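You operate a simulated robot arm through the tools that you are given. There is no shell and no other tool. Be economical: measure what you need, move in short steps, check, and stop when the job is done.

You are at the controls of a simulated two-armed robot. One attempt, no reset.

Task
Put the oily rag away, lid the stain, then dry the yellow-tipped board with the heater.
Fine: rag in the red can, its lid shut; board stays on the drying rack; leave the dial and the other boards; watch the gloss go and switch off.

Only the result counts: the job must be done as asked and must still hold three seconds after the hand-in. Knocking over, shifting, dropping, spilling or breaking anything else fails it. A push-on lid holds only when it is set on centred and level and pressed home; a screw cap is set on level and turned clockwise until tight.

Robot
Two 7-joint arms with two-finger parallel grippers on one trunk, on a base that drives. Base frame: it is fixed to the floor where the robot stands at the start and does not move with it; the origin is under the middle of the robot, x ahead of it, y to its left, z up; the surface under the hand at the start is at about z = 86. Units: cm, degrees, N and s.
The left shoulder is at the start at [5, 16.5, 113], the right one opposite. With the tool pointing down near the work surface each hand reaches from about 24 to 70 cm from the robot's upright axis, wherever it stands, measured 20 degrees to its own side. Places, roughly: bar heater [-120, 40, 30]; blue-tipped board [50, -175, 100]; heater dial [-110, 50, 60]; heater switch [-130, 50, 60]; red can [60, 0, 60]; red can lid [60, 0, 70]; red-tipped board [50, -125, 100]. Payload 3.91 kg a hand.
The tool frame of a hand sits at the grasp point between the pads (the TCP): z along the fingers, y along the line on which they close. The tips reach 3 cm beyond it. Largest opening 11 cm; finger width 2, thickness 1; the body of the gripper, 4.8 by 11.2 cm, starts 5.5 cm behind the TCP.
Orientation is that of the tool frame in the base frame, as a unit quaternion [x, y, z, w]. With the fingers straight down and closing along the base's y, the tool's x points along the base's -x, its y along +y and its z along -z.

Tools
- The arms move only by the tool send_rows. It takes "left_increments", "right_increments" or both (then of equal length, played together; a hand with none holds still); each is a list of rows, each an object of numbers (a shift or turn left out is 0, a gripper value left out holds the last): "dx", "dy", "dz": the shift along the base's x, y, z in cm; "wx", "wy", "wz": the turn, a rotation vector about the base's x, y, z in degrees; "fingers": the finger opening in cm, from 0 to 11. In form: [{"dx": .., "dy": .., "dz": .., "wx": .., "wy": .., "wz": .., "fingers": ..}, ...]. A call has 1 to 10 rows; each row is the pose to reach, as a shift and turn from the pose commanded when the call began. Each row takes 0.2 s and may step no farther than 5 cm and 8.6 degrees from the row before; otherwise, or with a gripper value out of range, the whole call is refused. A pose out of reach is approached as far as the arm can. The call stops where the force on the tool passes 90 N (or 10 N more than at its start, if that is more) or the arm is blocked; 0.2 s more then pass. The fingers move at their own pace (about 4.5 cm/s each) and stop on an object; they squeeze with about 22 N. The grip force told is the motor's: it shows also when the fingers shut on nothing. Time passes only in rows, and 0.2 s behind the last, so rows that repeat a pose let the fingers close. The reply holds the time, the measured pose of the TCP, the force on the tool along the base axes, the opening and the grip force, in the units named above and with some noise, with the torque about the TCP (base axes, N m) and any sound that the robot's microphone picked up, and new pictures: "views" is both (left out), scene, wrist or none (wrist: the cameras of the hands that moved).
- Cameras (640 x 400 px; columns grow to the right, rows downward): "scene" is now at [8.25, 6.99, 129.96]; the picture's right is [0.78, -0.62, 0.00], its down [-0.36, -0.46, -0.81] and it looks along [0.51, 0.64, -0.58] (base axes); focal length 214 px, centre (320, 200). "left" rides on the left gripper at [7.3, -1.7, -10.3] in its tool frame; the picture's right is [0.23, 0.97, 0.00], its down [-0.76, 0.18, -0.62] and it looks along [-0.61, 0.14, 0.78] (tool axes); focal length 222 px, centre (320, 200). "right" rides on the right gripper at [7.2, 1.7, -10.3] in its tool frame; the picture's right is [-0.23, 0.97, 0.00], its down [-0.76, -0.18, -0.62] and it looks along [-0.61, -0.14, 0.78] (tool axes); focal length 222 px, centre (320, 200). There is no depth. A picture from a camera that has moved, and an enlarged one, comes with that camera's place and axes in the base frame and with its lens.
- raise_lower(by): slides the trunk up (or, below 0, down) by that many cm; the arms and the scene camera ride with it, the base frame stays. It gives what a move gives, with no picture.
- base_move(legs): drives the robot by 1 to 6 legs, each [ahead, left, turn to the left] in cm, cm and degrees, along the robot's own axes; the way and the turn of a leg run together, so that a leg with both is an arc; at most 150 cm and 180 degrees a leg. The arms and the cameras ride along, it lands a little off, and it stops where it bumps. It gives what a move gives, and a new picture of the scene camera.
- turn_head(pan, tilt): turns the head with the scene camera to pan (to the left, within 80 degrees either way) and tilt (down, from -29 to 69), counted from straight ahead of the robot. It gives what a move gives, and a new picture of the scene camera.
- close_up(camera, box): a new picture of the part [left, top, right, bottom] of that camera's present view, enlarged. It takes no simulated time.
- finish_job(): hands the job in; it is judged then, once.

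Go step by step. Nothing tells you exact positions but the pictures and the camera data: compare them with the known pose of the tool, close in by small moves and look again before you grip or let go. The budget is 120 turns and 260 pictures, counting those below and the enlarged ones. Unless the task says otherwise, let go and move clear before handing in, and close with one line.

The tools are called as a command line: name --argument value ..., lists and objects as JSON in quotes. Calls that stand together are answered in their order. send_rows: Moves the arms, as the interface text tells. Its arguments: {"type":"object","properties":{"left_increments":{"type":"array"},"right_increments":{"type":"array"},"views":{"type":"string","enum":["both","scene","wrist","none"]}},"required":[]} The other tools are called the same way: raise_lower (by) slides the trunk up or down; base_move (legs) drives the base; turn_head (pan, tilt) turns the head that bears the scene camera; close_up (camera, box) takes an enlarged picture of a part of a camera's view; finish_job () hands the job in.

At the start:

```text
time_s: 0.0
left_tool_pos: [35.15, 3.38, 127.22]
left_tcp_rot: [0.0, 1.0, 0.001, -0.001]
left_force: [0.8, -0.2, 0.6]
left_ft_torque: [-0.06, -0.01, -0.04]
left_width: 10.98
left_grasp_force: 0.1
right_tool_pos: [36.73, -39.4, 121.69]
right_tcp_rot: [0.0, 1.0, 0.0, 0.0]
right_force: [0.4, 1.1, -0.5]
right_ft_torque: [0.0, 0.0, 0.02]
right_width: 11.0
right_grasp_force: 0.1
trunk travel left (down, up): [-35.0, 15.3]
robot x, y, heading: [-0.19, 0.01, 0.1]
head pan, tilt: [51.7, 35.5]
```

scene: 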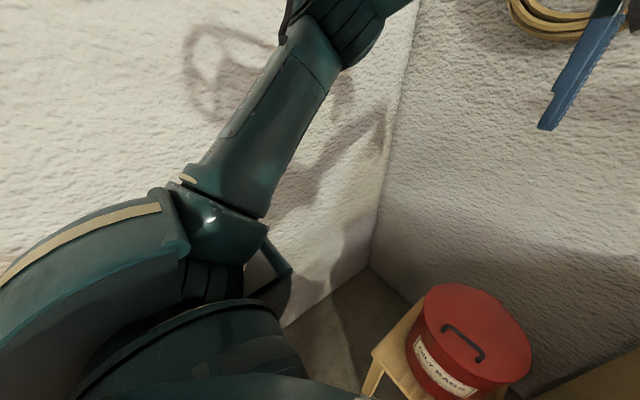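
right: 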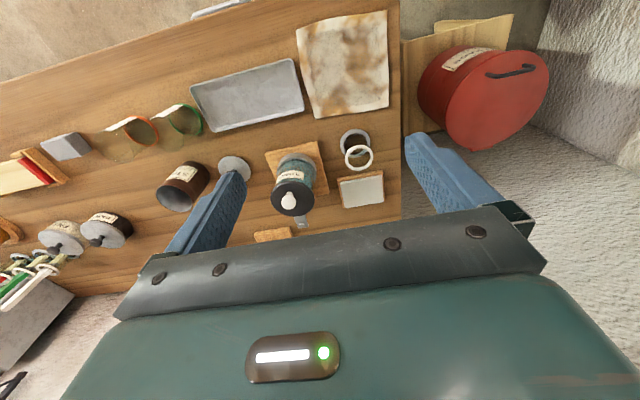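
left: 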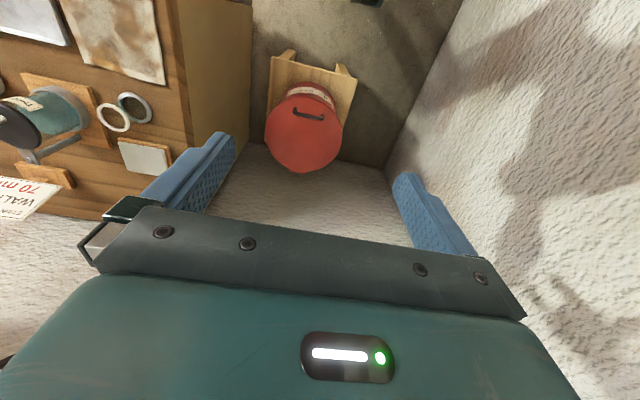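

I see the red can on a stool to the left and a bench with rag, stain tins and lids ahead to the right. I'll look around with the head first.

turn_head --pan -10 --tilt 40

turn_head --pan -65 --tilt 30

```text
time_s: 1.3
left_tool_pos: [35.06, 3.36, 127.15]
left_tcp_rot: [0.0, 1.0, 0.0, -0.001]
left_force: [0.0, -0.5, 0.4]
left_ft_torque: [-0.02, -0.02, 0.0]
left_width: 11.01
left_grasp_force: 0.1
right_tool_pos: [36.73, -39.23, 121.61]
right_tcp_rot: [-0.001, 1.0, -0.001, 0.0]
right_force: [-0.7, -0.4, 0.2]
right_ft_torque: [0.04, 0.01, 0.01]
right_width: 10.97
right_grasp_force: 0.1
trunk travel left (down, up): [-35.0, 15.3]
robot x, y, heading: [0.02, 0.12, 0.0]
head pan, tilt: [-10.0, 40.0]
camera scene: at [11.17, -1.37, 129.28], right [-0.17, -0.98, 0.0], down [-0.63, 0.11, -0.77], along [0.75, -0.13, -0.64], focal length 214 px, centre (320, 200)
```

scene: 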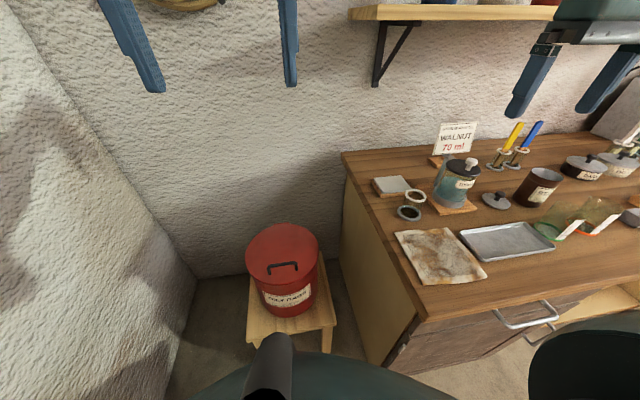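

```text
time_s: 2.6
left_tool_pos: [35.06, 3.38, 127.19]
left_tcp_rot: [-0.001, 1.0, 0.0, -0.001]
left_force: [-0.7, -0.8, -0.4]
left_ft_torque: [-0.02, -0.01, 0.01]
left_width: 11.0
left_grasp_force: 0.2
right_tool_pos: [36.85, -39.23, 121.63]
right_tcp_rot: [0.0, 1.0, 0.0, 0.001]
right_force: [-0.2, -0.3, 0.1]
right_ft_torque: [0.06, 0.03, 0.01]
right_width: 10.98
right_grasp_force: 0.1
trunk travel left (down, up): [-35.0, 15.3]
robot x, y, heading: [0.18, 0.22, 0.0]
head pan, tilt: [-65.0, 30.0]
camera scene: at [6.63, -8.09, 130.81], right [-0.91, -0.42, 0.0], down [-0.21, 0.45, -0.87], along [0.37, -0.78, -0.5], focal length 214 px, centre (320, 200)
```

scene: 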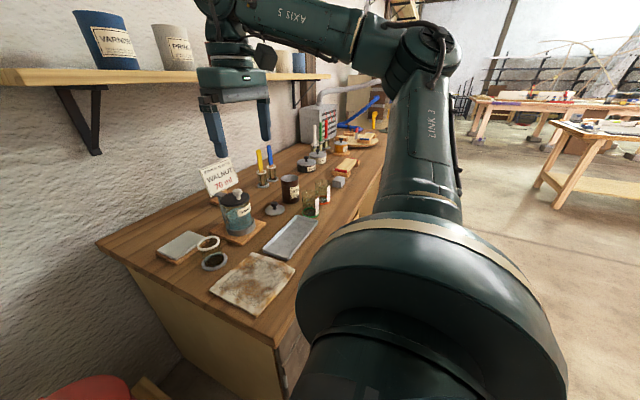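

The bench shows a flat stained cloth near the left end, several tins and lids. I'll enlarge to identify them.

close_up --camera "scene" --box '[140, 140, 340, 320]'

close_up --camera "scene" --box '[250, 80, 400, 200]'

close_up --camera "right" --box '[0, 0, 420, 260]'

```text
2.22 times, centred on (240, 230) of scene
camera zoom: at [6.63, -8.09, 130.81], right [-0.91, -0.42, 0.0], down [-0.21, 0.45, -0.87], along [0.37, -0.78, -0.5], focal length 477 px, centre (498, 133)
```

zoom: 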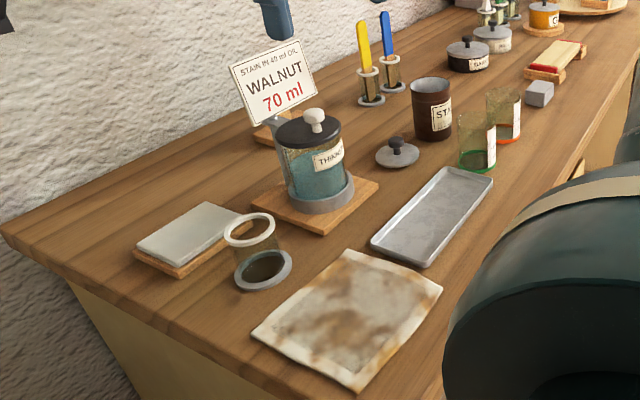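

```text
3.33 times, centred on (325, 140) of scene
camera zoom: at [6.63, -8.09, 130.81], right [-0.91, -0.42, 0.0], down [-0.21, 0.45, -0.87], along [0.37, -0.78, -0.5], focal length 715 px, centre (303, 400)
```

zoom: 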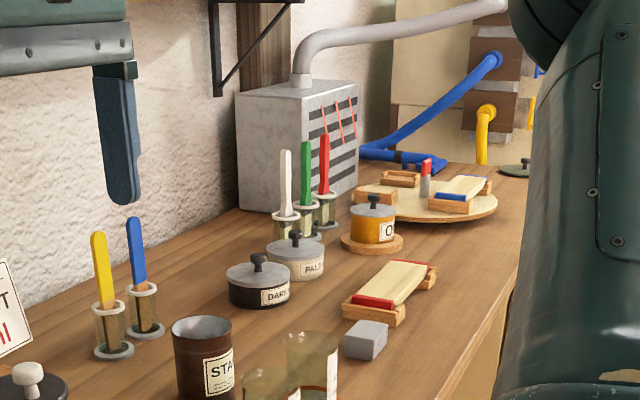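

```text
1.52 times, centred on (210, 130) of right
camera zoom: at [29.6, -37.56, 131.96], right [0.23, 0.97, 0.0], down [0.76, -0.18, 0.62], along [0.61, -0.14, -0.78], focal length 338 px, centre (488, 307)
```

zoom: 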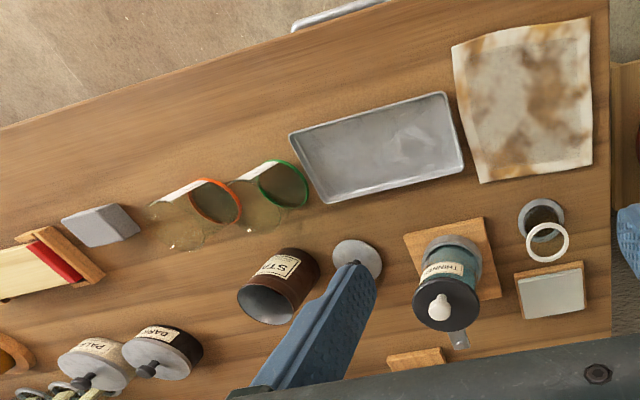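

The open brown "STAIN" tin has its knobbed lid lying next to it; the rag is the cloth around (37,-34). Now look at the can closely.

turn_head --pan 5 --tilt 50

close_up --camera "left" --box '[220, 20, 400, 200]'

close_up --camera "scene" --box '[250, 100, 450, 300]'

```text
time_s: 4.0
left_tool_pos: [35.13, 3.44, 127.04]
left_tcp_rot: [0.0, 1.0, 0.0, -0.001]
left_force: [-0.2, 0.9, -0.3]
left_ft_torque: [-0.02, -0.03, 0.0]
left_width: 11.0
left_grasp_force: 0.1
right_tool_pos: [36.86, -39.27, 121.66]
right_tcp_rot: [0.0, 1.0, 0.0, -0.001]
right_force: [0.3, -1.1, -0.1]
right_ft_torque: [-0.01, 0.0, 0.06]
right_width: 11.0
right_grasp_force: 0.1
trunk travel left (down, up): [-35.0, 15.3]
robot x, y, heading: [-0.11, -0.13, -0.1]
head pan, tilt: [5.0, 50.0]
camera scene: at [10.47, 0.76, 127.86], right [0.09, -1.0, 0.0], down [-0.76, -0.07, -0.64], along [0.64, 0.06, -0.77], focal length 214 px, centre (320, 200)
```

scene: 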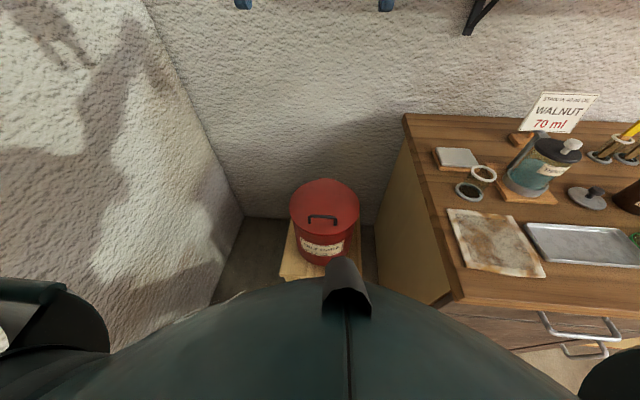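

```text
2.22 times, centred on (310, 110) of left
camera zoom: at [27.84, 1.66, 137.45], right [-0.23, 0.97, 0.0], down [0.76, 0.18, 0.62], along [0.61, 0.14, -0.78], focal length 494 px, centre (342, 400)
```

zoom: 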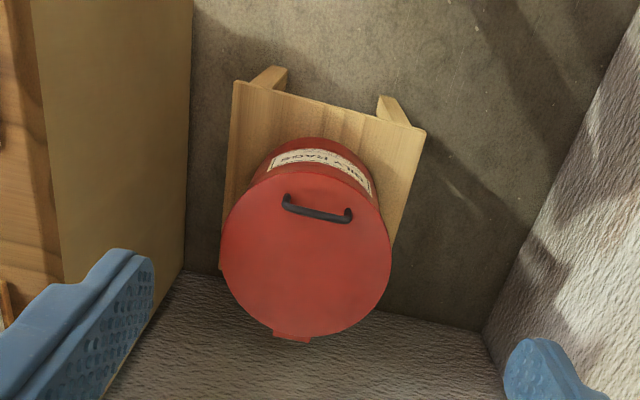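

```text
2.00 times, centred on (350, 200) of scene
camera zoom: at [10.47, 0.76, 127.86], right [0.09, -1.0, 0.0], down [-0.76, -0.07, -0.64], along [0.64, 0.06, -0.77], focal length 429 px, centre (260, 200)
```

zoom: 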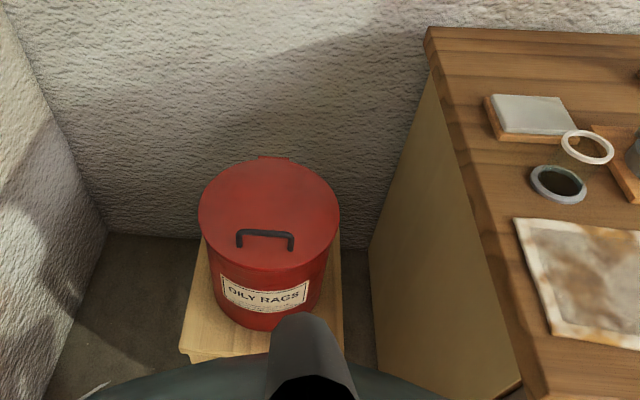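

The can has a hinged lid (hinge at the far side, handle near (48,3,74)). I'll lower the trunk and turn the left hand so that its fingers close along x across the handle bar.

raise_lower --by -12

send_rows --left_increments '[{"wz": -8.5}, {"wz": -17}, {"wz": -25.5}, {"wz": -34, "dz": -1}, {"wz": -42.5, "dz": -4}, {"wz": -51, "dx": 2, "dz": -6}, {"wz": -59.5, "dx": 4, "dz": -8}, {"wz": -68, "dx": 6, "dz": -10}, {"wz": -76.5, "dx": 8, "dz": -12}, {"wz": -85, "dx": 10, "dz": -14}]' --views "both"

```text
time_s: 5.5
left_tool_pos: [35.16, 3.46, 115.23]
left_tcp_rot: [-0.001, 1.0, 0.001, 0.001]
left_force: [-0.1, -0.4, 0.7]
left_ft_torque: [-0.01, 0.0, -0.03]
left_width: 11.01
left_grasp_force: 0.2
right_tool_pos: [36.94, -39.2, 109.71]
right_tcp_rot: [0.0, 1.0, 0.001, 0.0]
right_force: [-0.3, 0.0, 0.6]
right_ft_torque: [0.0, 0.03, 0.0]
right_width: 11.01
right_grasp_force: 0.0
trunk travel left (down, up): [-23.0, 27.3]
robot x, y, heading: [-0.25, 0.13, 0.0]
head pan, tilt: [5.0, 50.0]
```

```text
time_s: 7.7
left_tool_pos: [45.0, 3.22, 101.15]
left_tcp_rot: [0.676, 0.737, 0.001, -0.001]
left_force: [-0.4, -1.3, -0.3]
left_ft_torque: [-0.01, 0.01, -0.03]
left_width: 11.01
left_grasp_force: 0.1
right_tool_pos: [36.84, -39.31, 109.69]
right_tcp_rot: [-0.001, 1.0, 0.0, 0.0]
right_force: [0.3, -0.4, 0.0]
right_ft_torque: [-0.02, -0.01, 0.01]
right_width: 10.98
right_grasp_force: 0.1
trunk travel left (down, up): [-23.0, 27.3]
robot x, y, heading: [0.27, -0.2, 0.0]
head pan, tilt: [5.0, 50.0]
camera scene: at [10.49, 0.77, 115.86], right [0.09, -1.0, 0.0], down [-0.76, -0.07, -0.64], along [0.64, 0.06, -0.77], focal length 214 px, centre (320, 200)
camera left: at [42.77, 10.36, 111.37], right [0.95, 0.31, 0.0], down [0.24, -0.74, 0.62], along [0.19, -0.59, -0.78], focal length 222 px, centre (320, 200)
```

scene: 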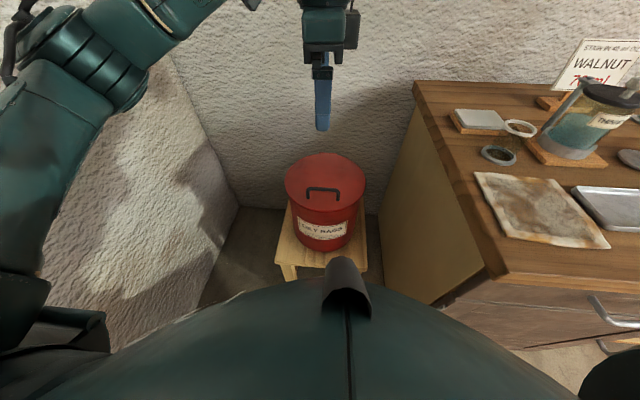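
left: 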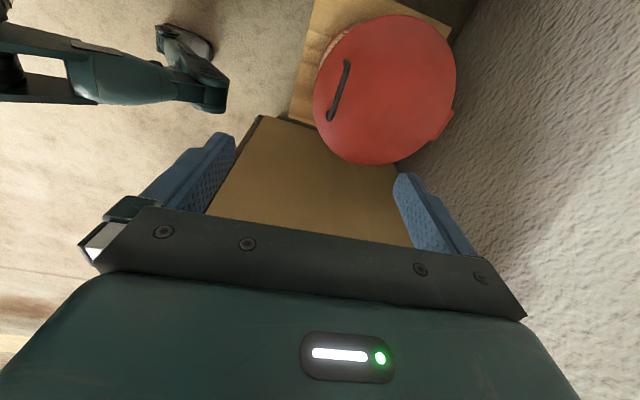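

The handle triangulates consistently to about (48.3, 3.4, 74.3), bar along y. I'll tilt the left hand, narrow the fingers and hover above it.

send_rows --left_increments '[{"wy": -6, "wz": -1.2, "dz": -3, "fingers": 4}, {"wy": -12, "wz": -2.5, "wx": 0.5, "dz": -6, "fingers": 4}, {"wy": -18, "wz": -4, "wx": 0.8, "dz": -10, "dx": 1}, {"wy": -25, "wz": -5, "wx": 1.1, "dz": -14, "dx": 1}, {"wy": -25, "wz": -5, "wx": 1.1, "dx": 1, "dz": -18, "dy": 0.2}]'

close_up --camera "scene" --box '[240, 80, 400, 240]'

```text
time_s: 8.9
left_tool_pos: [46.1, 3.49, 83.22]
left_tcp_rot: [0.69, 0.69, 0.154, 0.154]
left_force: [-0.2, 0.6, 0.3]
left_ft_torque: [0.01, 0.0, 0.03]
left_width: 4.0
left_grasp_force: 0.1
right_tool_pos: [36.88, -39.31, 109.74]
right_tcp_rot: [0.0, 1.0, 0.0, 0.0]
right_force: [0.1, 0.2, 0.4]
right_ft_torque: [0.03, -0.02, -0.02]
right_width: 11.0
right_grasp_force: 0.0
trunk travel left (down, up): [-23.0, 27.3]
robot x, y, heading: [0.37, 0.06, 0.1]
head pan, tilt: [5.0, 50.0]
camera scene: at [10.48, 0.78, 115.87], right [0.09, -1.0, 0.0], down [-0.76, -0.07, -0.64], along [0.64, 0.06, -0.77], focal length 214 px, centre (320, 200)
camera left: at [40.19, 10.82, 91.81], right [0.88, 0.23, 0.41], down [-0.1, -0.76, 0.64], along [0.46, -0.61, -0.65], focal length 222 px, centre (320, 200)
```

scene: 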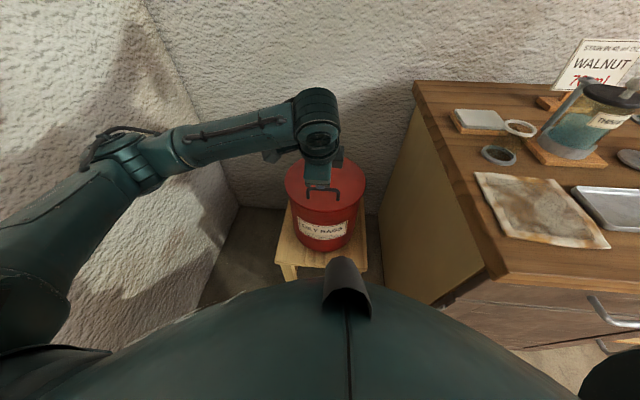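
left: 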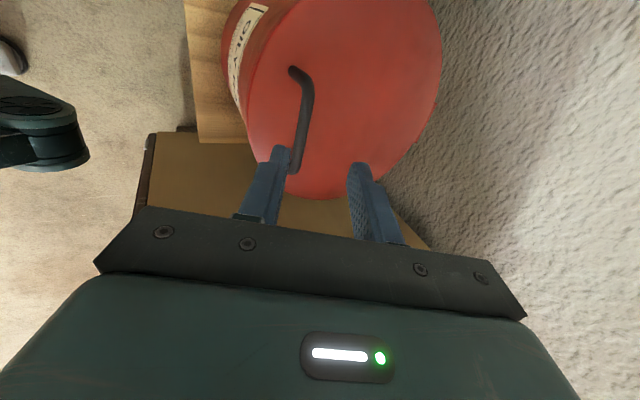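

```text
2.50 times, centred on (320, 160) of scene
camera zoom: at [10.48, 0.78, 115.87], right [0.09, -1.0, 0.0], down [-0.76, -0.07, -0.64], along [0.64, 0.06, -0.77], focal length 536 px, centre (320, 300)
```

zoom: 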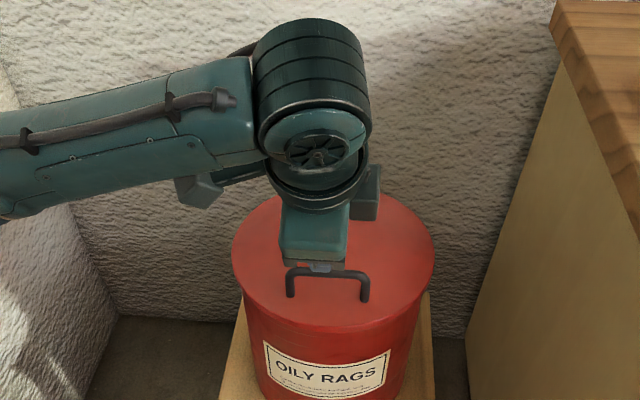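

The fingers sit just above and slightly robot-side of the bar; I'll slide down along the finger axis to straddle it.

send_rows --left_increments '[{"dx": -0.5, "dz": -1.5}, {"dx": 0.2, "dz": -3}, {"dx": 0.8, "dz": -4.5}]' --views "wrist"

close_up --camera "left" --box '[200, 60, 420, 240]'

close_up --camera "scene" --box '[270, 120, 370, 220]'

```text
time_s: 9.7
left_tool_pos: [46.77, 3.55, 78.74]
left_tcp_rot: [0.69, 0.69, 0.153, 0.153]
left_force: [0.6, 0.1, 0.5]
left_ft_torque: [-0.04, 0.02, -0.02]
left_width: 4.01
left_grasp_force: 0.2
right_tool_pos: [36.78, -39.37, 109.7]
right_tcp_rot: [0.0, 1.0, 0.001, -0.001]
right_force: [0.3, 0.4, 0.5]
right_ft_torque: [0.0, 0.0, -0.01]
right_width: 11.0
right_grasp_force: 0.0
trunk travel left (down, up): [-23.0, 27.3]
robot x, y, heading: [0.09, 0.25, -0.1]
head pan, tilt: [5.0, 50.0]
camera left: at [40.95, 10.85, 87.31], right [0.88, 0.23, 0.41], down [-0.1, -0.76, 0.64], along [0.46, -0.61, -0.65], focal length 222 px, centre (320, 200)
```

left: 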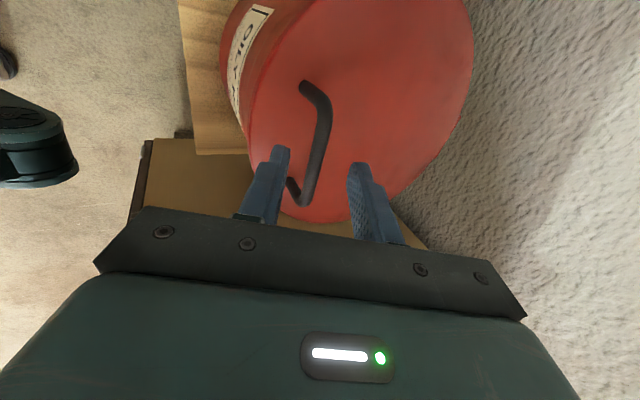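

```text
2.22 times, centred on (310, 150) of left
camera zoom: at [40.95, 10.85, 87.31], right [0.88, 0.23, 0.41], down [-0.1, -0.76, 0.64], along [0.46, -0.61, -0.65], focal length 494 px, centre (342, 311)
```

zoom: 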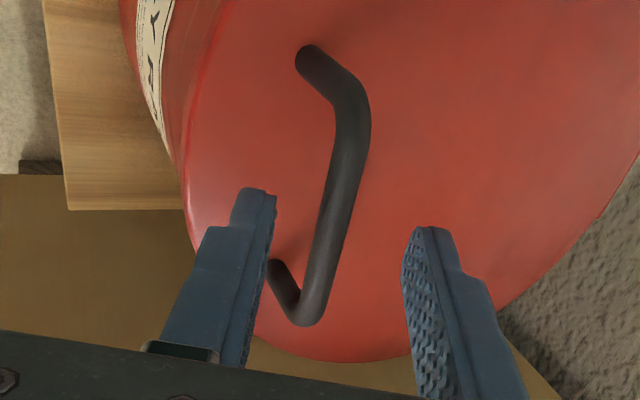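

```text
4.00 times, centred on (320, 170) of scene
camera zoom: at [10.47, 0.77, 115.86], right [0.09, -1.0, 0.0], down [-0.76, -0.07, -0.64], along [0.64, 0.06, -0.77], focal length 858 px, centre (320, 320)
```

zoom: 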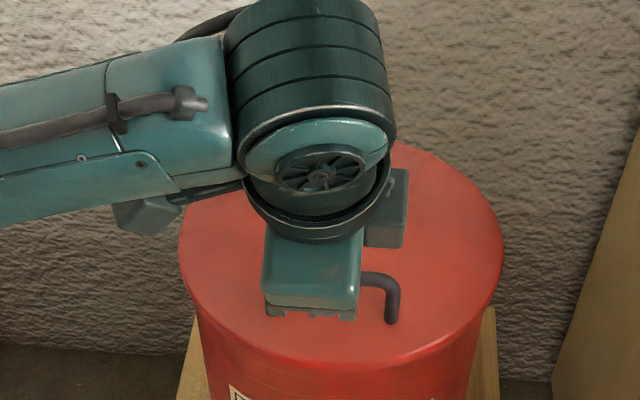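

The bar is between the fingers; a bit further along the axis, then close.

send_rows --left_increments '[{"dx": 0.3, "dz": -1}, {"dx": 0.7, "dz": -2}, {"dx": 0.7, "dz": -2, "fingers": 0}, {"dx": 0.7, "dz": -2, "fingers": 0}, {"dx": 0.7, "dz": -2, "fingers": 0}]' --views "wrist"

```text
time_s: 10.9
left_tool_pos: [47.53, 3.67, 76.6]
left_tcp_rot: [0.691, 0.69, 0.152, 0.153]
left_force: [-5.3, 0.4, -1.3]
left_ft_torque: [0.13, 0.12, -0.15]
left_width: 0.94
left_grasp_force: 41.1
right_tool_pos: [36.8, -39.4, 109.67]
right_tcp_rot: [0.0, 1.0, 0.0, -0.001]
right_force: [-0.3, 0.7, 0.0]
right_ft_torque: [-0.01, 0.0, -0.03]
right_width: 11.0
right_grasp_force: 0.1
trunk travel left (down, up): [-23.0, 27.3]
robot x, y, heading: [-0.1, 0.02, -0.1]
head pan, tilt: [5.0, 50.0]
camera left: at [41.62, 10.85, 85.24], right [0.88, 0.23, 0.41], down [-0.1, -0.76, 0.64], along [0.46, -0.61, -0.65], focal length 222 px, centre (320, 200)
```

left: 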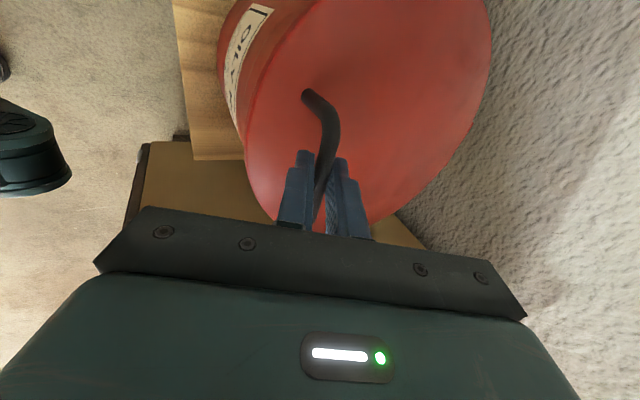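

Gripped the bar (0.94 cm). I'll swing the lid up on an arc about the hinge near (68, z 71), starting with 24 degrees.

send_rows --left_increments '[{"wy": 4, "dx": 0.4, "dz": 1.4}, {"wy": 8, "dx": 0.97, "dz": 2.8}, {"wy": 12, "dx": 1.6, "dz": 4.1}, {"wy": 16, "dx": 2.32, "dz": 5.44}, {"wy": 20, "dx": 3.1, "dz": 6.7}, {"wy": 24, "dx": 4.01, "dz": 7.86}]' --views "both"

```text
time_s: 12.3
left_tool_pos: [51.48, 3.5, 84.51]
left_tcp_rot: [0.707, 0.707, 0.007, 0.005]
left_force: [-0.2, 0.8, -0.7]
left_ft_torque: [1.01, -0.03, -0.21]
left_width: 0.95
left_grasp_force: 44.5
right_tool_pos: [36.86, -39.37, 109.59]
right_tcp_rot: [0.0, 1.0, 0.0, 0.0]
right_force: [0.1, 0.5, -0.3]
right_ft_torque: [0.04, -0.02, 0.0]
right_width: 11.0
right_grasp_force: 0.1
trunk travel left (down, up): [-23.0, 27.3]
robot x, y, heading: [-0.01, 0.22, -0.1]
head pan, tilt: [5.0, 50.0]
camera scene: at [10.48, 0.76, 115.86], right [0.09, -1.0, 0.0], down [-0.76, -0.07, -0.64], along [0.64, 0.06, -0.77], focal length 214 px, centre (320, 200)
camera left: at [49.66, 10.83, 94.81], right [0.97, 0.23, 0.02], down [0.17, -0.76, 0.63], along [0.15, -0.61, -0.78], focal length 222 px, centre (320, 200)
```

scene: 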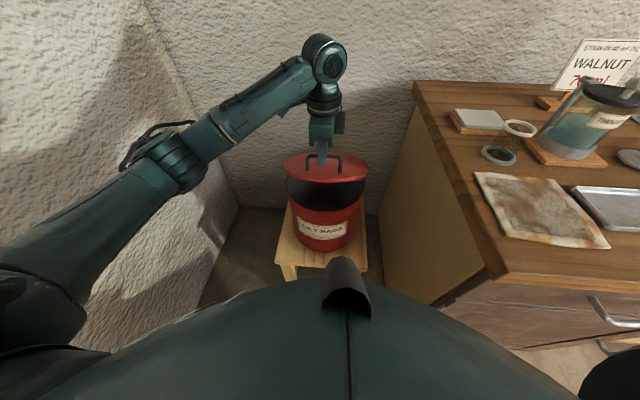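
left: 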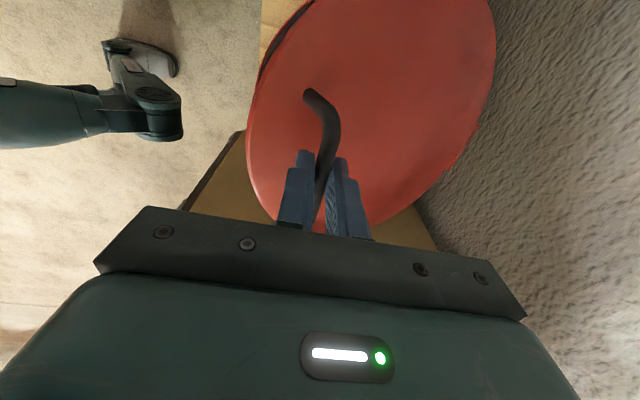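

The lid hinges nicely. I'll continue the arc keeping the hand vertical (bar pivots between the pads) to avoid the wall.

send_rows --left_increments '[{"dx": 1.3, "dz": 1.65}, {"dx": 2.68, "dz": 3.18}, {"dx": 4.3, "dz": 4.5}, {"dx": 5.97, "dz": 5.73}, {"dx": 7.8, "dz": 6.75}, {"dx": 9.71, "dz": 7.55}, {"dx": 11.7, "dz": 8.15}, {"dx": 13.75, "dz": 8.55}]' --views "both"

```text
time_s: 14.1
left_tool_pos: [62.35, 3.63, 92.56]
left_tcp_rot: [0.709, 0.705, 0.008, 0.008]
left_force: [-2.0, -9.1, 4.1]
left_ft_torque: [0.45, 0.03, -0.37]
left_width: 0.93
left_grasp_force: 44.7
left hand out of reach, approached as far as the arm can: row 7, 8
right_tool_pos: [36.67, -39.57, 109.76]
right_tcp_rot: [0.0, 1.0, 0.0, 0.001]
right_force: [0.3, -0.5, 0.2]
right_ft_torque: [0.03, -0.01, 0.02]
right_width: 11.0
right_grasp_force: 0.0
trunk travel left (down, up): [-23.0, 27.3]
robot x, y, heading: [0.34, -0.1, -0.1]
head pan, tilt: [5.0, 50.0]
camera scene: at [10.41, 0.65, 115.87], right [0.09, -1.0, 0.0], down [-0.76, -0.07, -0.64], along [0.64, 0.06, -0.77], focal length 214 px, centre (320, 200)
camera left: at [60.55, 10.86, 102.89], right [0.98, 0.22, 0.02], down [0.16, -0.76, 0.63], along [0.15, -0.61, -0.78], focal length 222 px, centre (320, 200)
```

scene: 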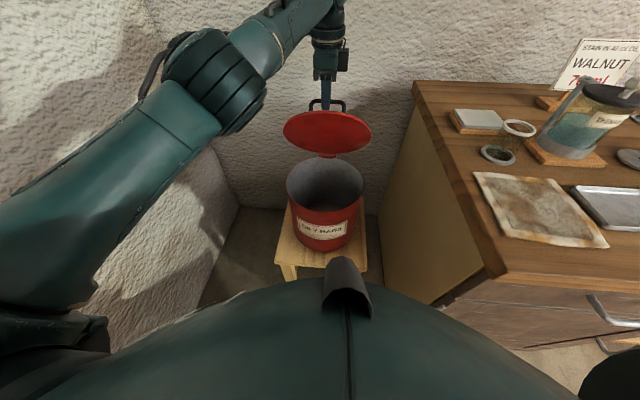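
left: 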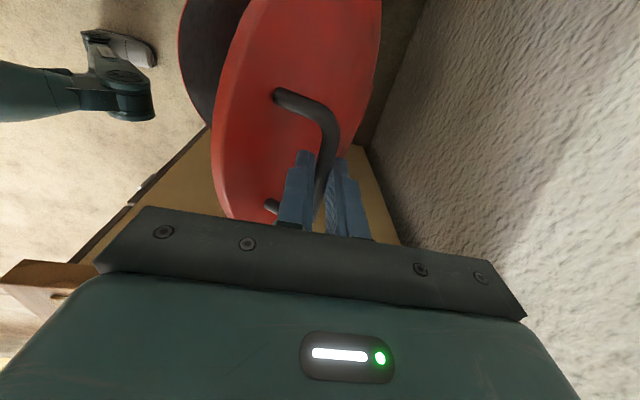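

The lid is held open about 68°. Now the right hand: inspect the rag closely before gripping.

send_rows --right_increments '[{"dy": 2, "dz": -3}, {"dy": 4, "dz": -6}, {"dy": 5, "dz": -9}]' --views "wrist"

close_up --camera "scene" --box '[440, 130, 640, 280]'

close_up --camera "right" --box '[200, 0, 480, 180]'

```text
time_s: 14.9
left_tool_pos: [62.28, 3.52, 92.56]
left_tcp_rot: [0.709, 0.706, 0.007, 0.007]
left_force: [-1.8, -19.6, 7.6]
left_ft_torque: [-0.15, 0.03, -0.41]
left_width: 0.94
left_grasp_force: 45.3
right_tool_pos: [36.63, -34.35, 100.72]
right_tcp_rot: [0.0, 1.0, 0.002, 0.001]
right_force: [-0.7, 0.3, 0.1]
right_ft_torque: [0.02, -0.03, -0.01]
right_width: 11.0
right_grasp_force: 0.0
trunk travel left (down, up): [-23.0, 27.3]
robot x, y, heading: [0.04, 0.0, 0.1]
head pan, tilt: [5.0, 50.0]
camera right: at [29.31, -32.58, 110.94], right [0.23, 0.97, 0.0], down [0.76, -0.18, 0.62], along [0.61, -0.14, -0.78], focal length 222 px, centre (320, 200)
```

right: 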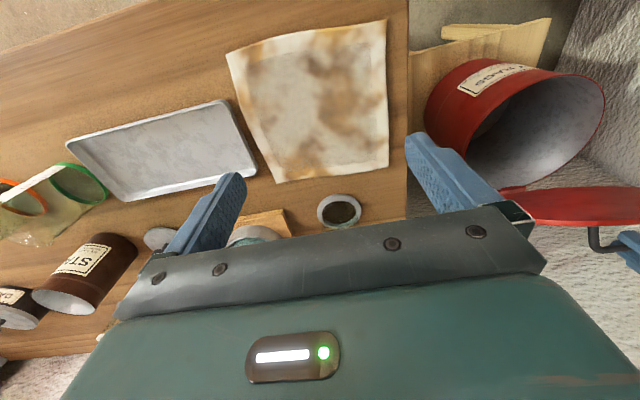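

```text
2.67 times, centred on (540, 205) of scene
camera zoom: at [10.38, 0.58, 115.88], right [0.09, -1.0, 0.0], down [-0.76, -0.07, -0.64], along [0.64, 0.06, -0.77], focal length 572 px, centre (-267, 187)
```

zoom: 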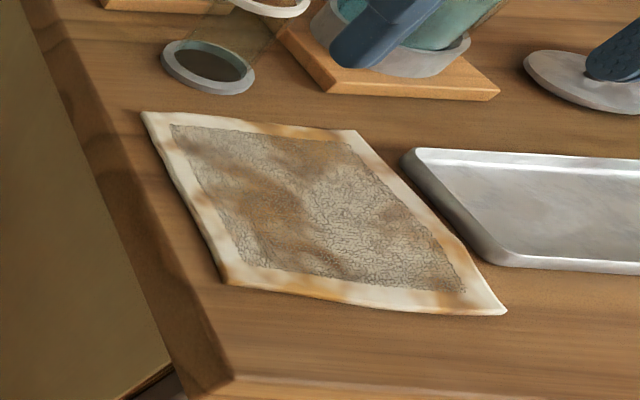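

```text
2.22 times, centred on (340, 90) of right
camera zoom: at [29.31, -32.58, 110.94], right [0.23, 0.97, 0.0], down [0.76, -0.18, 0.62], along [0.61, -0.14, -0.78], focal length 494 px, centre (276, 444)
```

zoom: 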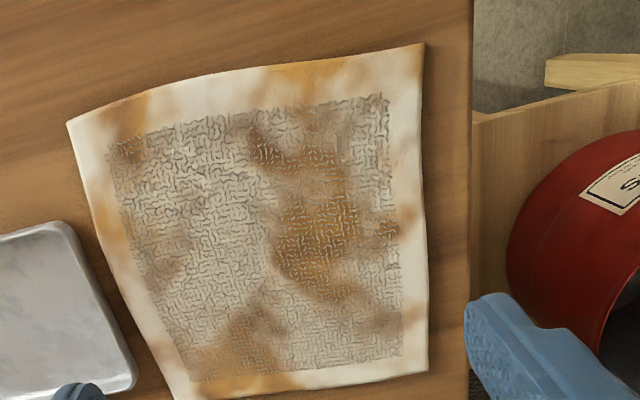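

The rag centre is at about (36,-34.4), right under the right hand. I'll ease the left hand a little off its reach limit and lower the right one over the rag.

send_rows --left_increments '[{"dx": -0.7, "dz": -0.2}, {"dx": -1.4, "dz": -0.5}, {"dx": -2, "dz": -0.8}, {"dx": -2, "dz": -0.8}]' --right_increments '[{"dz": -4, "fingers": 8}, {"dz": -8, "fingers": 8}, {"dz": -10, "fingers": 8}, {"dz": -10.8, "fingers": 8}]' --views "wrist"

```text
time_s: 15.9
left_tool_pos: [60.28, 3.49, 91.84]
left_tcp_rot: [0.709, 0.705, 0.007, 0.007]
left_force: [-5.5, -18.4, 14.1]
left_ft_torque: [-0.03, 0.07, -0.39]
left_width: 0.94
left_grasp_force: 44.8
right_tool_pos: [36.84, -34.52, 89.82]
right_tcp_rot: [0.0, 1.0, 0.002, 0.002]
right_force: [0.6, 0.0, -0.7]
right_ft_torque: [0.0, 0.0, 0.02]
right_width: 8.01
right_grasp_force: 0.1
trunk travel left (down, up): [-23.0, 27.3]
robot x, y, heading: [-0.25, -0.18, 0.1]
head pan, tilt: [5.0, 50.0]
camera right: at [29.54, -32.74, 100.07], right [0.23, 0.97, 0.0], down [0.76, -0.18, 0.62], along [0.61, -0.14, -0.78], focal length 222 px, centre (320, 200)
camera left: at [58.49, 10.87, 102.06], right [0.97, 0.22, 0.02], down [0.16, -0.76, 0.63], along [0.15, -0.61, -0.78], focal length 222 px, centre (320, 200)
```

right: 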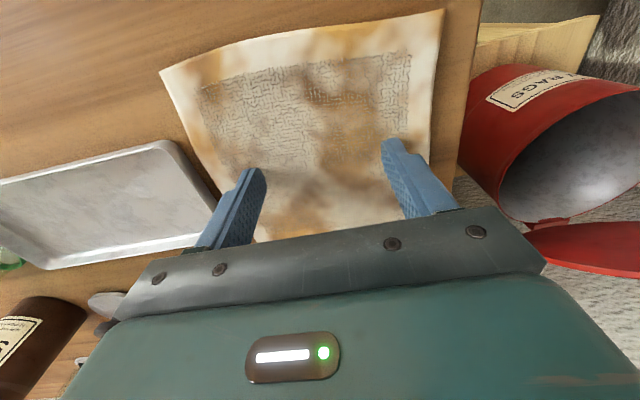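
left: 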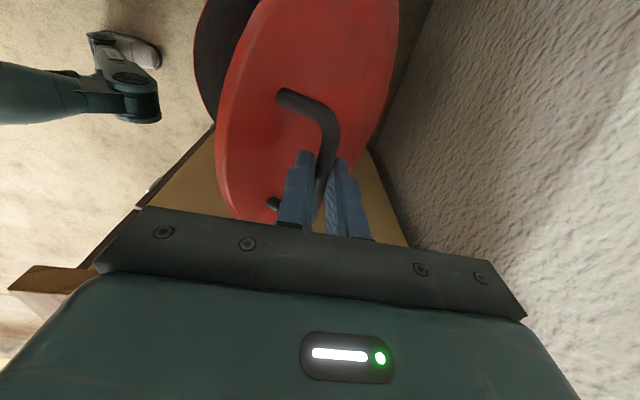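

Fingers are over the rag centre just above the bench. Lower slightly and close to bunch the cloth.

send_rows --right_increments '[{"dz": -0.4}, {"dz": -0.7}, {"dz": -0.7, "fingers": 5}, {"dz": -0.7, "fingers": 2}, {"dz": -0.7, "fingers": 0}, {"dz": -0.7, "fingers": 0}, {"dz": -0.7, "fingers": 0}]' --left_increments '[{"dy": -0.1}, {"dy": -0.3}, {"dy": -0.4}, {"dy": -0.4}, {"dy": -0.4}, {"dy": -0.4}, {"dy": -0.4}]' --views "both"

```text
time_s: 17.5
left_tool_pos: [60.45, 3.72, 91.83]
left_tcp_rot: [0.707, 0.707, 0.009, 0.007]
left_force: [-6.8, -5.5, 15.0]
left_ft_torque: [-0.22, 0.1, -0.58]
left_width: 0.95
left_grasp_force: 44.5
right_tool_pos: [36.67, -34.39, 89.36]
right_tcp_rot: [-0.001, 1.0, 0.0, 0.003]
right_force: [0.7, -0.2, 17.5]
right_ft_torque: [-0.05, -0.03, 0.02]
right_width: 0.78
right_grasp_force: 22.0
trunk travel left (down, up): [-23.0, 27.3]
robot x, y, heading: [-0.04, 0.23, 0.2]
head pan, tilt: [5.0, 50.0]
camera scene: at [10.19, 0.8, 115.91], right [0.09, -1.0, 0.0], down [-0.76, -0.07, -0.65], along [0.64, 0.06, -0.76], focal length 214 px, centre (320, 200)
camera right: at [29.42, -32.6, 99.55], right [0.23, 0.97, 0.0], down [0.76, -0.18, 0.63], along [0.61, -0.14, -0.78], focal length 222 px, centre (320, 200)
camera left: at [58.53, 10.86, 102.1], right [0.97, 0.23, 0.02], down [0.16, -0.76, 0.63], along [0.16, -0.61, -0.78], focal length 222 px, centre (320, 200)
```

scene: 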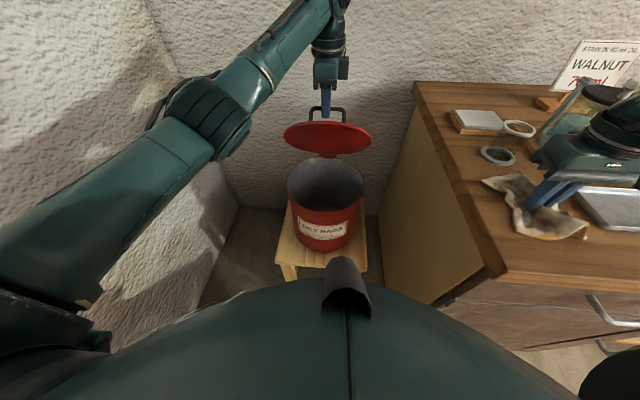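
right: 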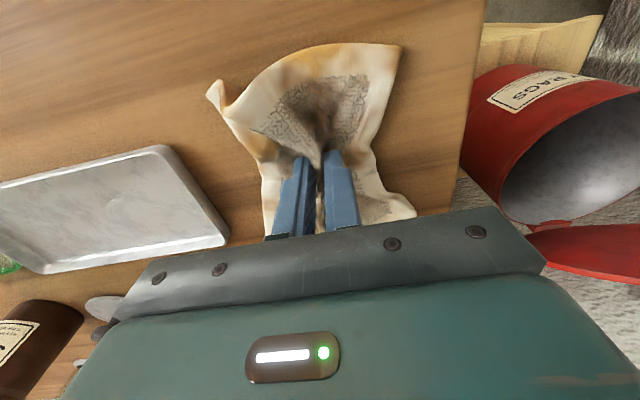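
left: 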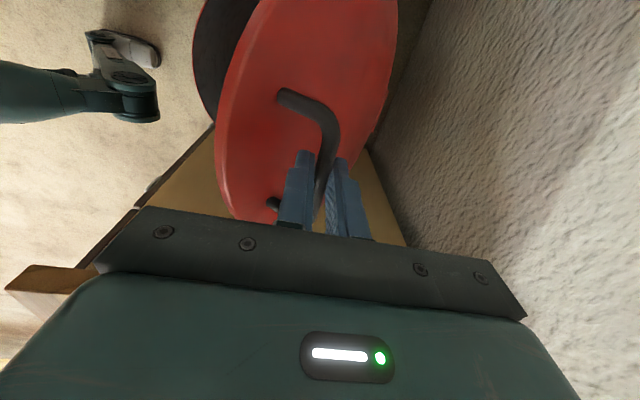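

The cloth is pinched firmly. Lift it straight up, then tilt the right hand so that its body leans away from the left arm.

send_rows --right_increments '[{"dz": 2}, {"dz": 5}, {"dz": 8}, {"dz": 11}, {"dz": 14}, {"dz": 15, "wx": 8}, {"dz": 15, "wx": 16, "dy": 2}, {"dz": 15, "wx": 24, "dy": 6}, {"dz": 15, "wx": 30, "dy": 10, "dx": 1}, {"dz": 15, "wx": 30, "dy": 14, "dx": 2}]' --views "both"

```text
time_s: 19.7
left_tool_pos: [60.47, 3.47, 91.91]
left_tcp_rot: [0.707, 0.707, 0.007, 0.007]
left_force: [-9.1, 6.3, 19.3]
left_ft_torque: [-0.13, 0.16, -0.69]
left_width: 0.94
left_grasp_force: 44.7
right_tool_pos: [38.75, -20.22, 104.34]
right_tcp_rot: [-0.001, 0.966, 0.26, 0.001]
right_force: [0.2, -1.0, -0.2]
right_ft_torque: [-0.09, 0.01, 0.02]
right_width: 0.75
right_grasp_force: 22.2
trunk travel left (down, up): [-23.0, 27.3]
robot x, y, heading: [-0.15, 0.01, -0.0]
head pan, tilt: [5.0, 50.0]
camera scene: at [10.22, 0.8, 115.89], right [0.09, -1.0, 0.0], down [-0.76, -0.07, -0.65], along [0.64, 0.06, -0.76], focal length 214 px, centre (320, 200)
camera right: at [31.46, -23.81, 114.15], right [0.23, 0.84, 0.49], down [0.76, -0.47, 0.45], along [0.61, 0.27, -0.75], focal length 222 px, centre (320, 200)
```

scene: 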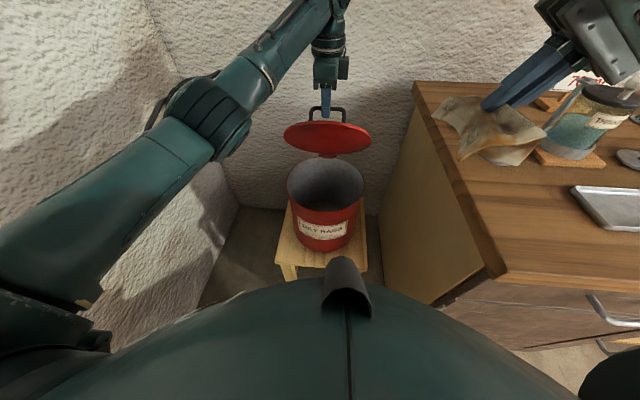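
right: 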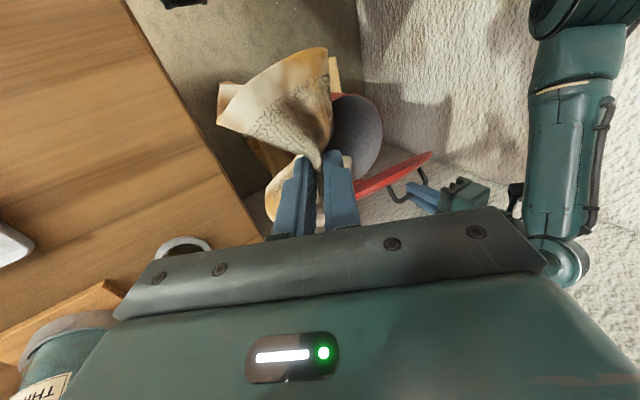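

The rag hangs securely. Move it over the can mouth.

send_rows --right_increments '[{"dx": 2.5, "dy": 4, "dz": -1}, {"dx": 5, "dy": 8, "dz": -2}, {"dx": 7.5, "dy": 12, "dz": -4}, {"dx": 10, "dy": 15, "dz": -6}, {"dx": 12, "dy": 18, "dz": -9}, {"dx": 13, "dy": 19.5, "dz": -12}]' --views "both"

```text
refused: row 3 steps farther than a row can; nothing moved
```

send_rows --right_increments '[{"dx": 2, "dy": 3, "dz": -1}, {"dx": 4, "dy": 6.5, "dz": -2}, {"dx": 6, "dy": 10, "dz": -3.5}, {"dx": 8.5, "dy": 13, "dz": -5}, {"dx": 10.5, "dy": 16, "dz": -7}, {"dx": 12.5, "dy": 18, "dz": -9.5}, {"dx": 13, "dy": 19.5, "dz": -12}]' --views "both"

```text
time_s: 21.3
left_tool_pos: [60.29, 3.68, 91.76]
left_tcp_rot: [0.707, 0.707, 0.007, 0.008]
left_force: [-9.3, 7.1, 20.4]
left_ft_torque: [0.14, 0.12, -0.59]
left_width: 0.97
left_grasp_force: 44.9
right_tool_pos: [48.35, -5.17, 93.1]
right_tcp_rot: [-0.001, 0.966, 0.259, 0.002]
right_force: [0.5, -0.3, 0.1]
right_ft_torque: [-0.1, 0.02, 0.01]
right_width: 0.75
right_grasp_force: 21.9
right hand out of reach, approached as far as the arm can: row 5, 6, 7
trunk travel left (down, up): [-23.0, 27.3]
robot x, y, heading: [0.21, 0.17, -0.1]
head pan, tilt: [5.0, 50.0]
camera scene: at [10.22, 0.81, 115.9], right [0.09, -1.0, 0.0], down [-0.76, -0.07, -0.64], along [0.64, 0.06, -0.76], focal length 214 px, centre (320, 200)
camera right: at [41.04, -8.79, 102.81], right [0.23, 0.84, 0.49], down [0.76, -0.47, 0.45], along [0.61, 0.27, -0.75], focal length 222 px, centre (320, 200)
```

scene: 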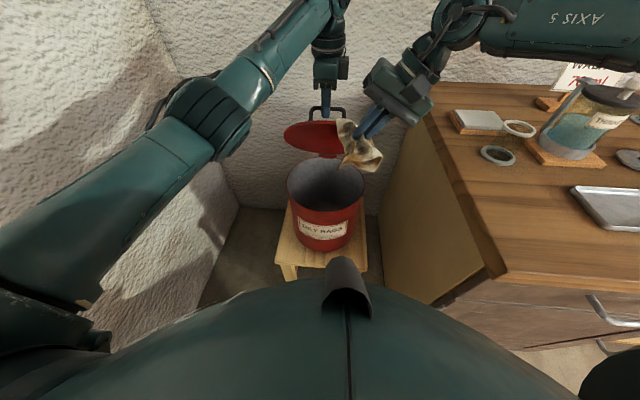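
right: 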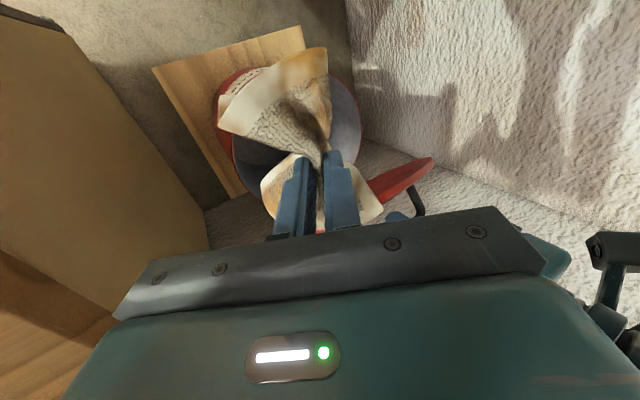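

Right hand is at its reach limit with that tilt; I'll trade the sideways tilt for a forward pitch and go on to the can mouth.

send_rows --right_increments '[{"wx": -5, "wy": -5}, {"wx": -10, "wy": -10}, {"wx": -15, "wy": -15, "dy": 1}, {"wx": -20, "wy": -20, "dy": 2, "dz": -1}, {"wx": -20, "wy": -22, "dy": 3.5, "dz": -3, "dx": 0.5}, {"wx": -20, "wy": -22, "dy": 4.5, "dz": -5, "dx": 1}]' --views "both"

```text
time_s: 22.7
left_tool_pos: [60.45, 3.61, 91.84]
left_tcp_rot: [0.708, 0.706, 0.008, 0.007]
left_force: [-10.0, 7.0, 18.7]
left_ft_torque: [0.13, 0.1, -0.56]
left_width: 0.92
left_grasp_force: 45.2
right_tool_pos: [46.84, -6.98, 89.14]
right_tcp_rot: [-0.049, 0.978, 0.084, 0.186]
right_force: [-0.1, 0.4, 0.1]
right_ft_torque: [0.06, 0.01, -0.03]
right_width: 0.75
right_grasp_force: 21.8
right hand out of reach, approached as far as the arm can: row 2, 3, 4, 5, 6
trunk travel left (down, up): [-23.0, 27.3]
robot x, y, heading: [-0.26, -0.24, -0.3]
head pan, tilt: [5.0, 50.0]
camera scene: at [10.22, 0.82, 115.9], right [0.09, -1.0, 0.0], down [-0.76, -0.07, -0.64], along [0.64, 0.06, -0.76], focal length 214 px, centre (320, 200)
camera right: at [36.21, -7.62, 96.1], right [0.09, 0.97, 0.23], down [0.51, -0.24, 0.83], along [0.86, 0.04, -0.51], focal length 222 px, centre (320, 200)
```

scene: 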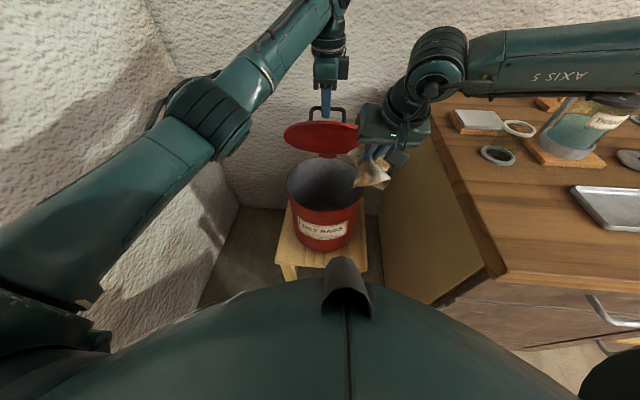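
right: 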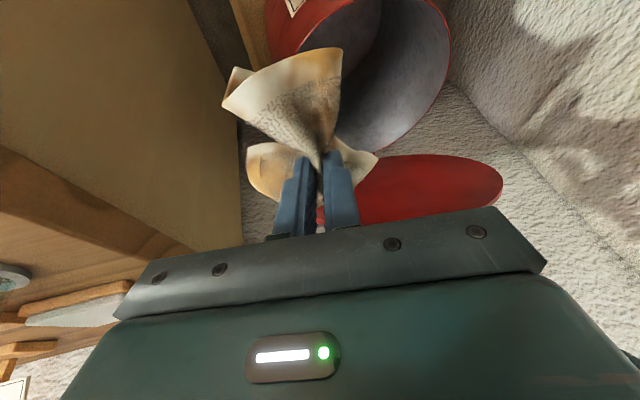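

Still limited by the tilted wrist. I'll bring the right hand back to vertical and try again.

send_rows --right_increments '[{"wx": -3, "wy": 6, "dz": 0.5}, {"wx": -6, "wy": 12, "dz": 1}, {"wx": -9, "wy": 18, "dz": 1.5}, {"wx": -10, "wy": 22, "dz": 2, "dx": 0.5}, {"wx": -10, "wy": 22, "dz": 2, "dy": 1.5, "dx": 1}, {"wx": -10, "wy": 22, "dz": 1, "dy": 3, "dx": 2}, {"wx": -10, "wy": 22, "dz": 0, "dy": 4.5, "dx": 3}]' --views "both"

```text
time_s: 24.3
left_tool_pos: [60.47, 3.64, 91.89]
left_tcp_rot: [0.708, 0.706, 0.007, 0.008]
left_force: [-8.6, 7.2, 18.6]
left_ft_torque: [0.13, 0.15, -0.52]
left_width: 0.96
left_grasp_force: 45.8
right_tool_pos: [44.51, -12.17, 90.05]
right_tcp_rot: [-0.047, 0.999, 0.007, -0.01]
right_force: [-0.9, -0.1, -0.1]
right_ft_torque: [0.1, 0.02, -0.03]
right_width: 0.71
right_grasp_force: 21.9
right hand out of reach, approached as far as the arm can: row 1, 2, 3, 4, 5, 6, 7
trunk travel left (down, up): [-23.0, 27.3]
robot x, y, heading: [0.05, -0.0, 0.2]
head pan, tilt: [5.0, 50.0]
camera scene: at [10.23, 0.82, 115.9], right [0.09, -1.0, 0.0], down [-0.76, -0.07, -0.64], along [0.64, 0.06, -0.76], focal length 214 px, centre (320, 200)
camera right: at [37.33, -11.24, 100.55], right [0.13, 0.99, 0.01], down [0.79, -0.11, 0.61], along [0.6, -0.07, -0.8], focal length 222 px, centre (320, 200)
```

scene: 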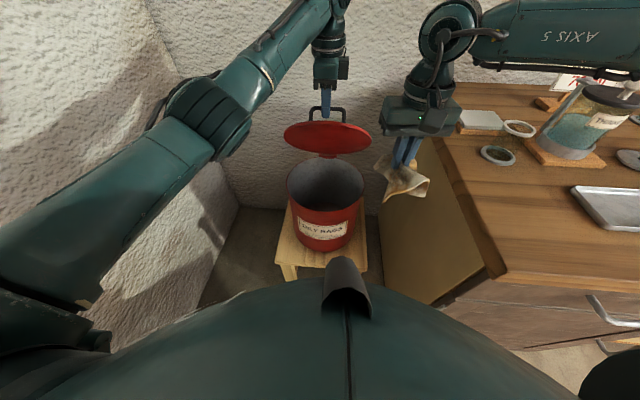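
right: 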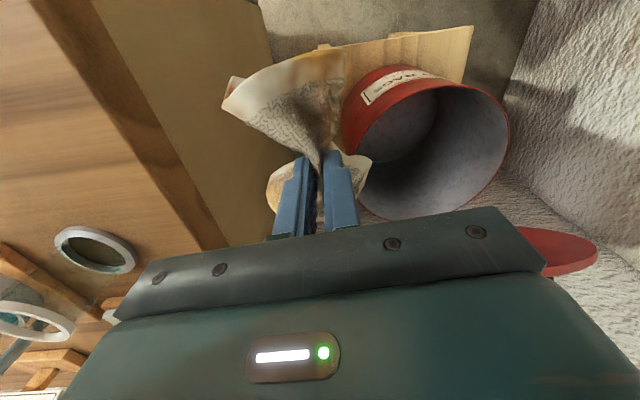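

By symmetry with the left hand, a yaw of the right hand toward its own side should free its wrist. I'll try this.

send_rows --right_increments '[{"wz": 8, "dz": 1}, {"wz": 16, "dz": 2}, {"wz": 24, "dz": 3}, {"wz": 32, "dz": 4}, {"wz": 40, "dz": 4}, {"wz": 48, "dz": 4}, {"wz": 56, "dz": 4, "dy": 1}, {"wz": 60, "dz": 4, "dy": 3, "dx": 1}, {"wz": 60, "dz": 4, "dy": 6, "dx": 2}, {"wz": 60, "dz": 4, "dy": 8, "dx": 3}]' --views "both"

```text
time_s: 26.5
left_tool_pos: [60.46, 3.69, 91.83]
left_tcp_rot: [0.707, 0.707, 0.007, 0.008]
left_force: [-8.6, 6.1, 17.8]
left_ft_torque: [0.08, 0.15, -0.57]
left_width: 0.94
left_grasp_force: 45.6
right_tool_pos: [39.9, -10.39, 93.99]
right_tcp_rot: [-0.541, 0.841, -0.002, -0.012]
right_force: [0.4, 0.8, -0.6]
right_ft_torque: [-0.03, -0.02, -0.11]
right_width: 0.72
right_grasp_force: 22.3
right hand out of reach, approached as far as the arm can: row 5, 6, 7, 8, 9, 10
trunk travel left (down, up): [-23.0, 27.3]
robot x, y, heading: [-0.12, -0.1, -0.1]
head pan, tilt: [5.0, 50.0]
camera scene: at [10.23, 0.82, 115.89], right [0.09, -1.0, 0.0], down [-0.76, -0.07, -0.64], along [0.64, 0.06, -0.76], focal length 214 px, centre (320, 200)
camera right: at [35.52, -16.05, 104.53], right [-0.79, 0.61, 0.0], down [0.49, 0.63, 0.61], along [0.37, 0.48, -0.8], focal length 222 px, centre (320, 200)
```

scene: 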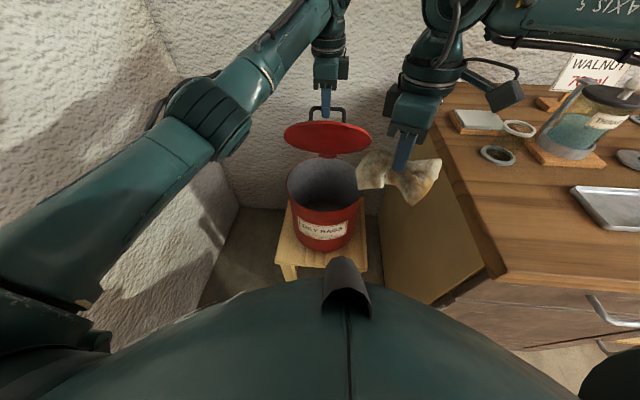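
right: 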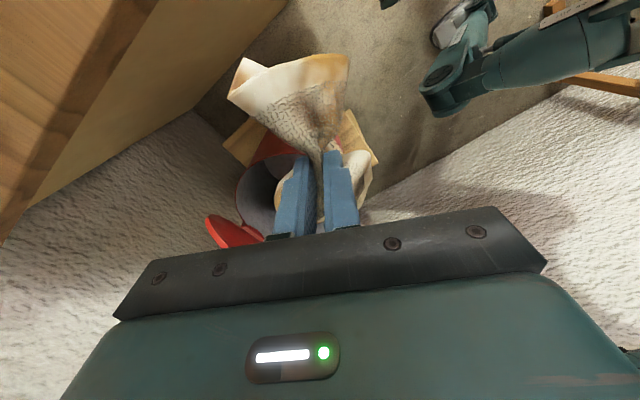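

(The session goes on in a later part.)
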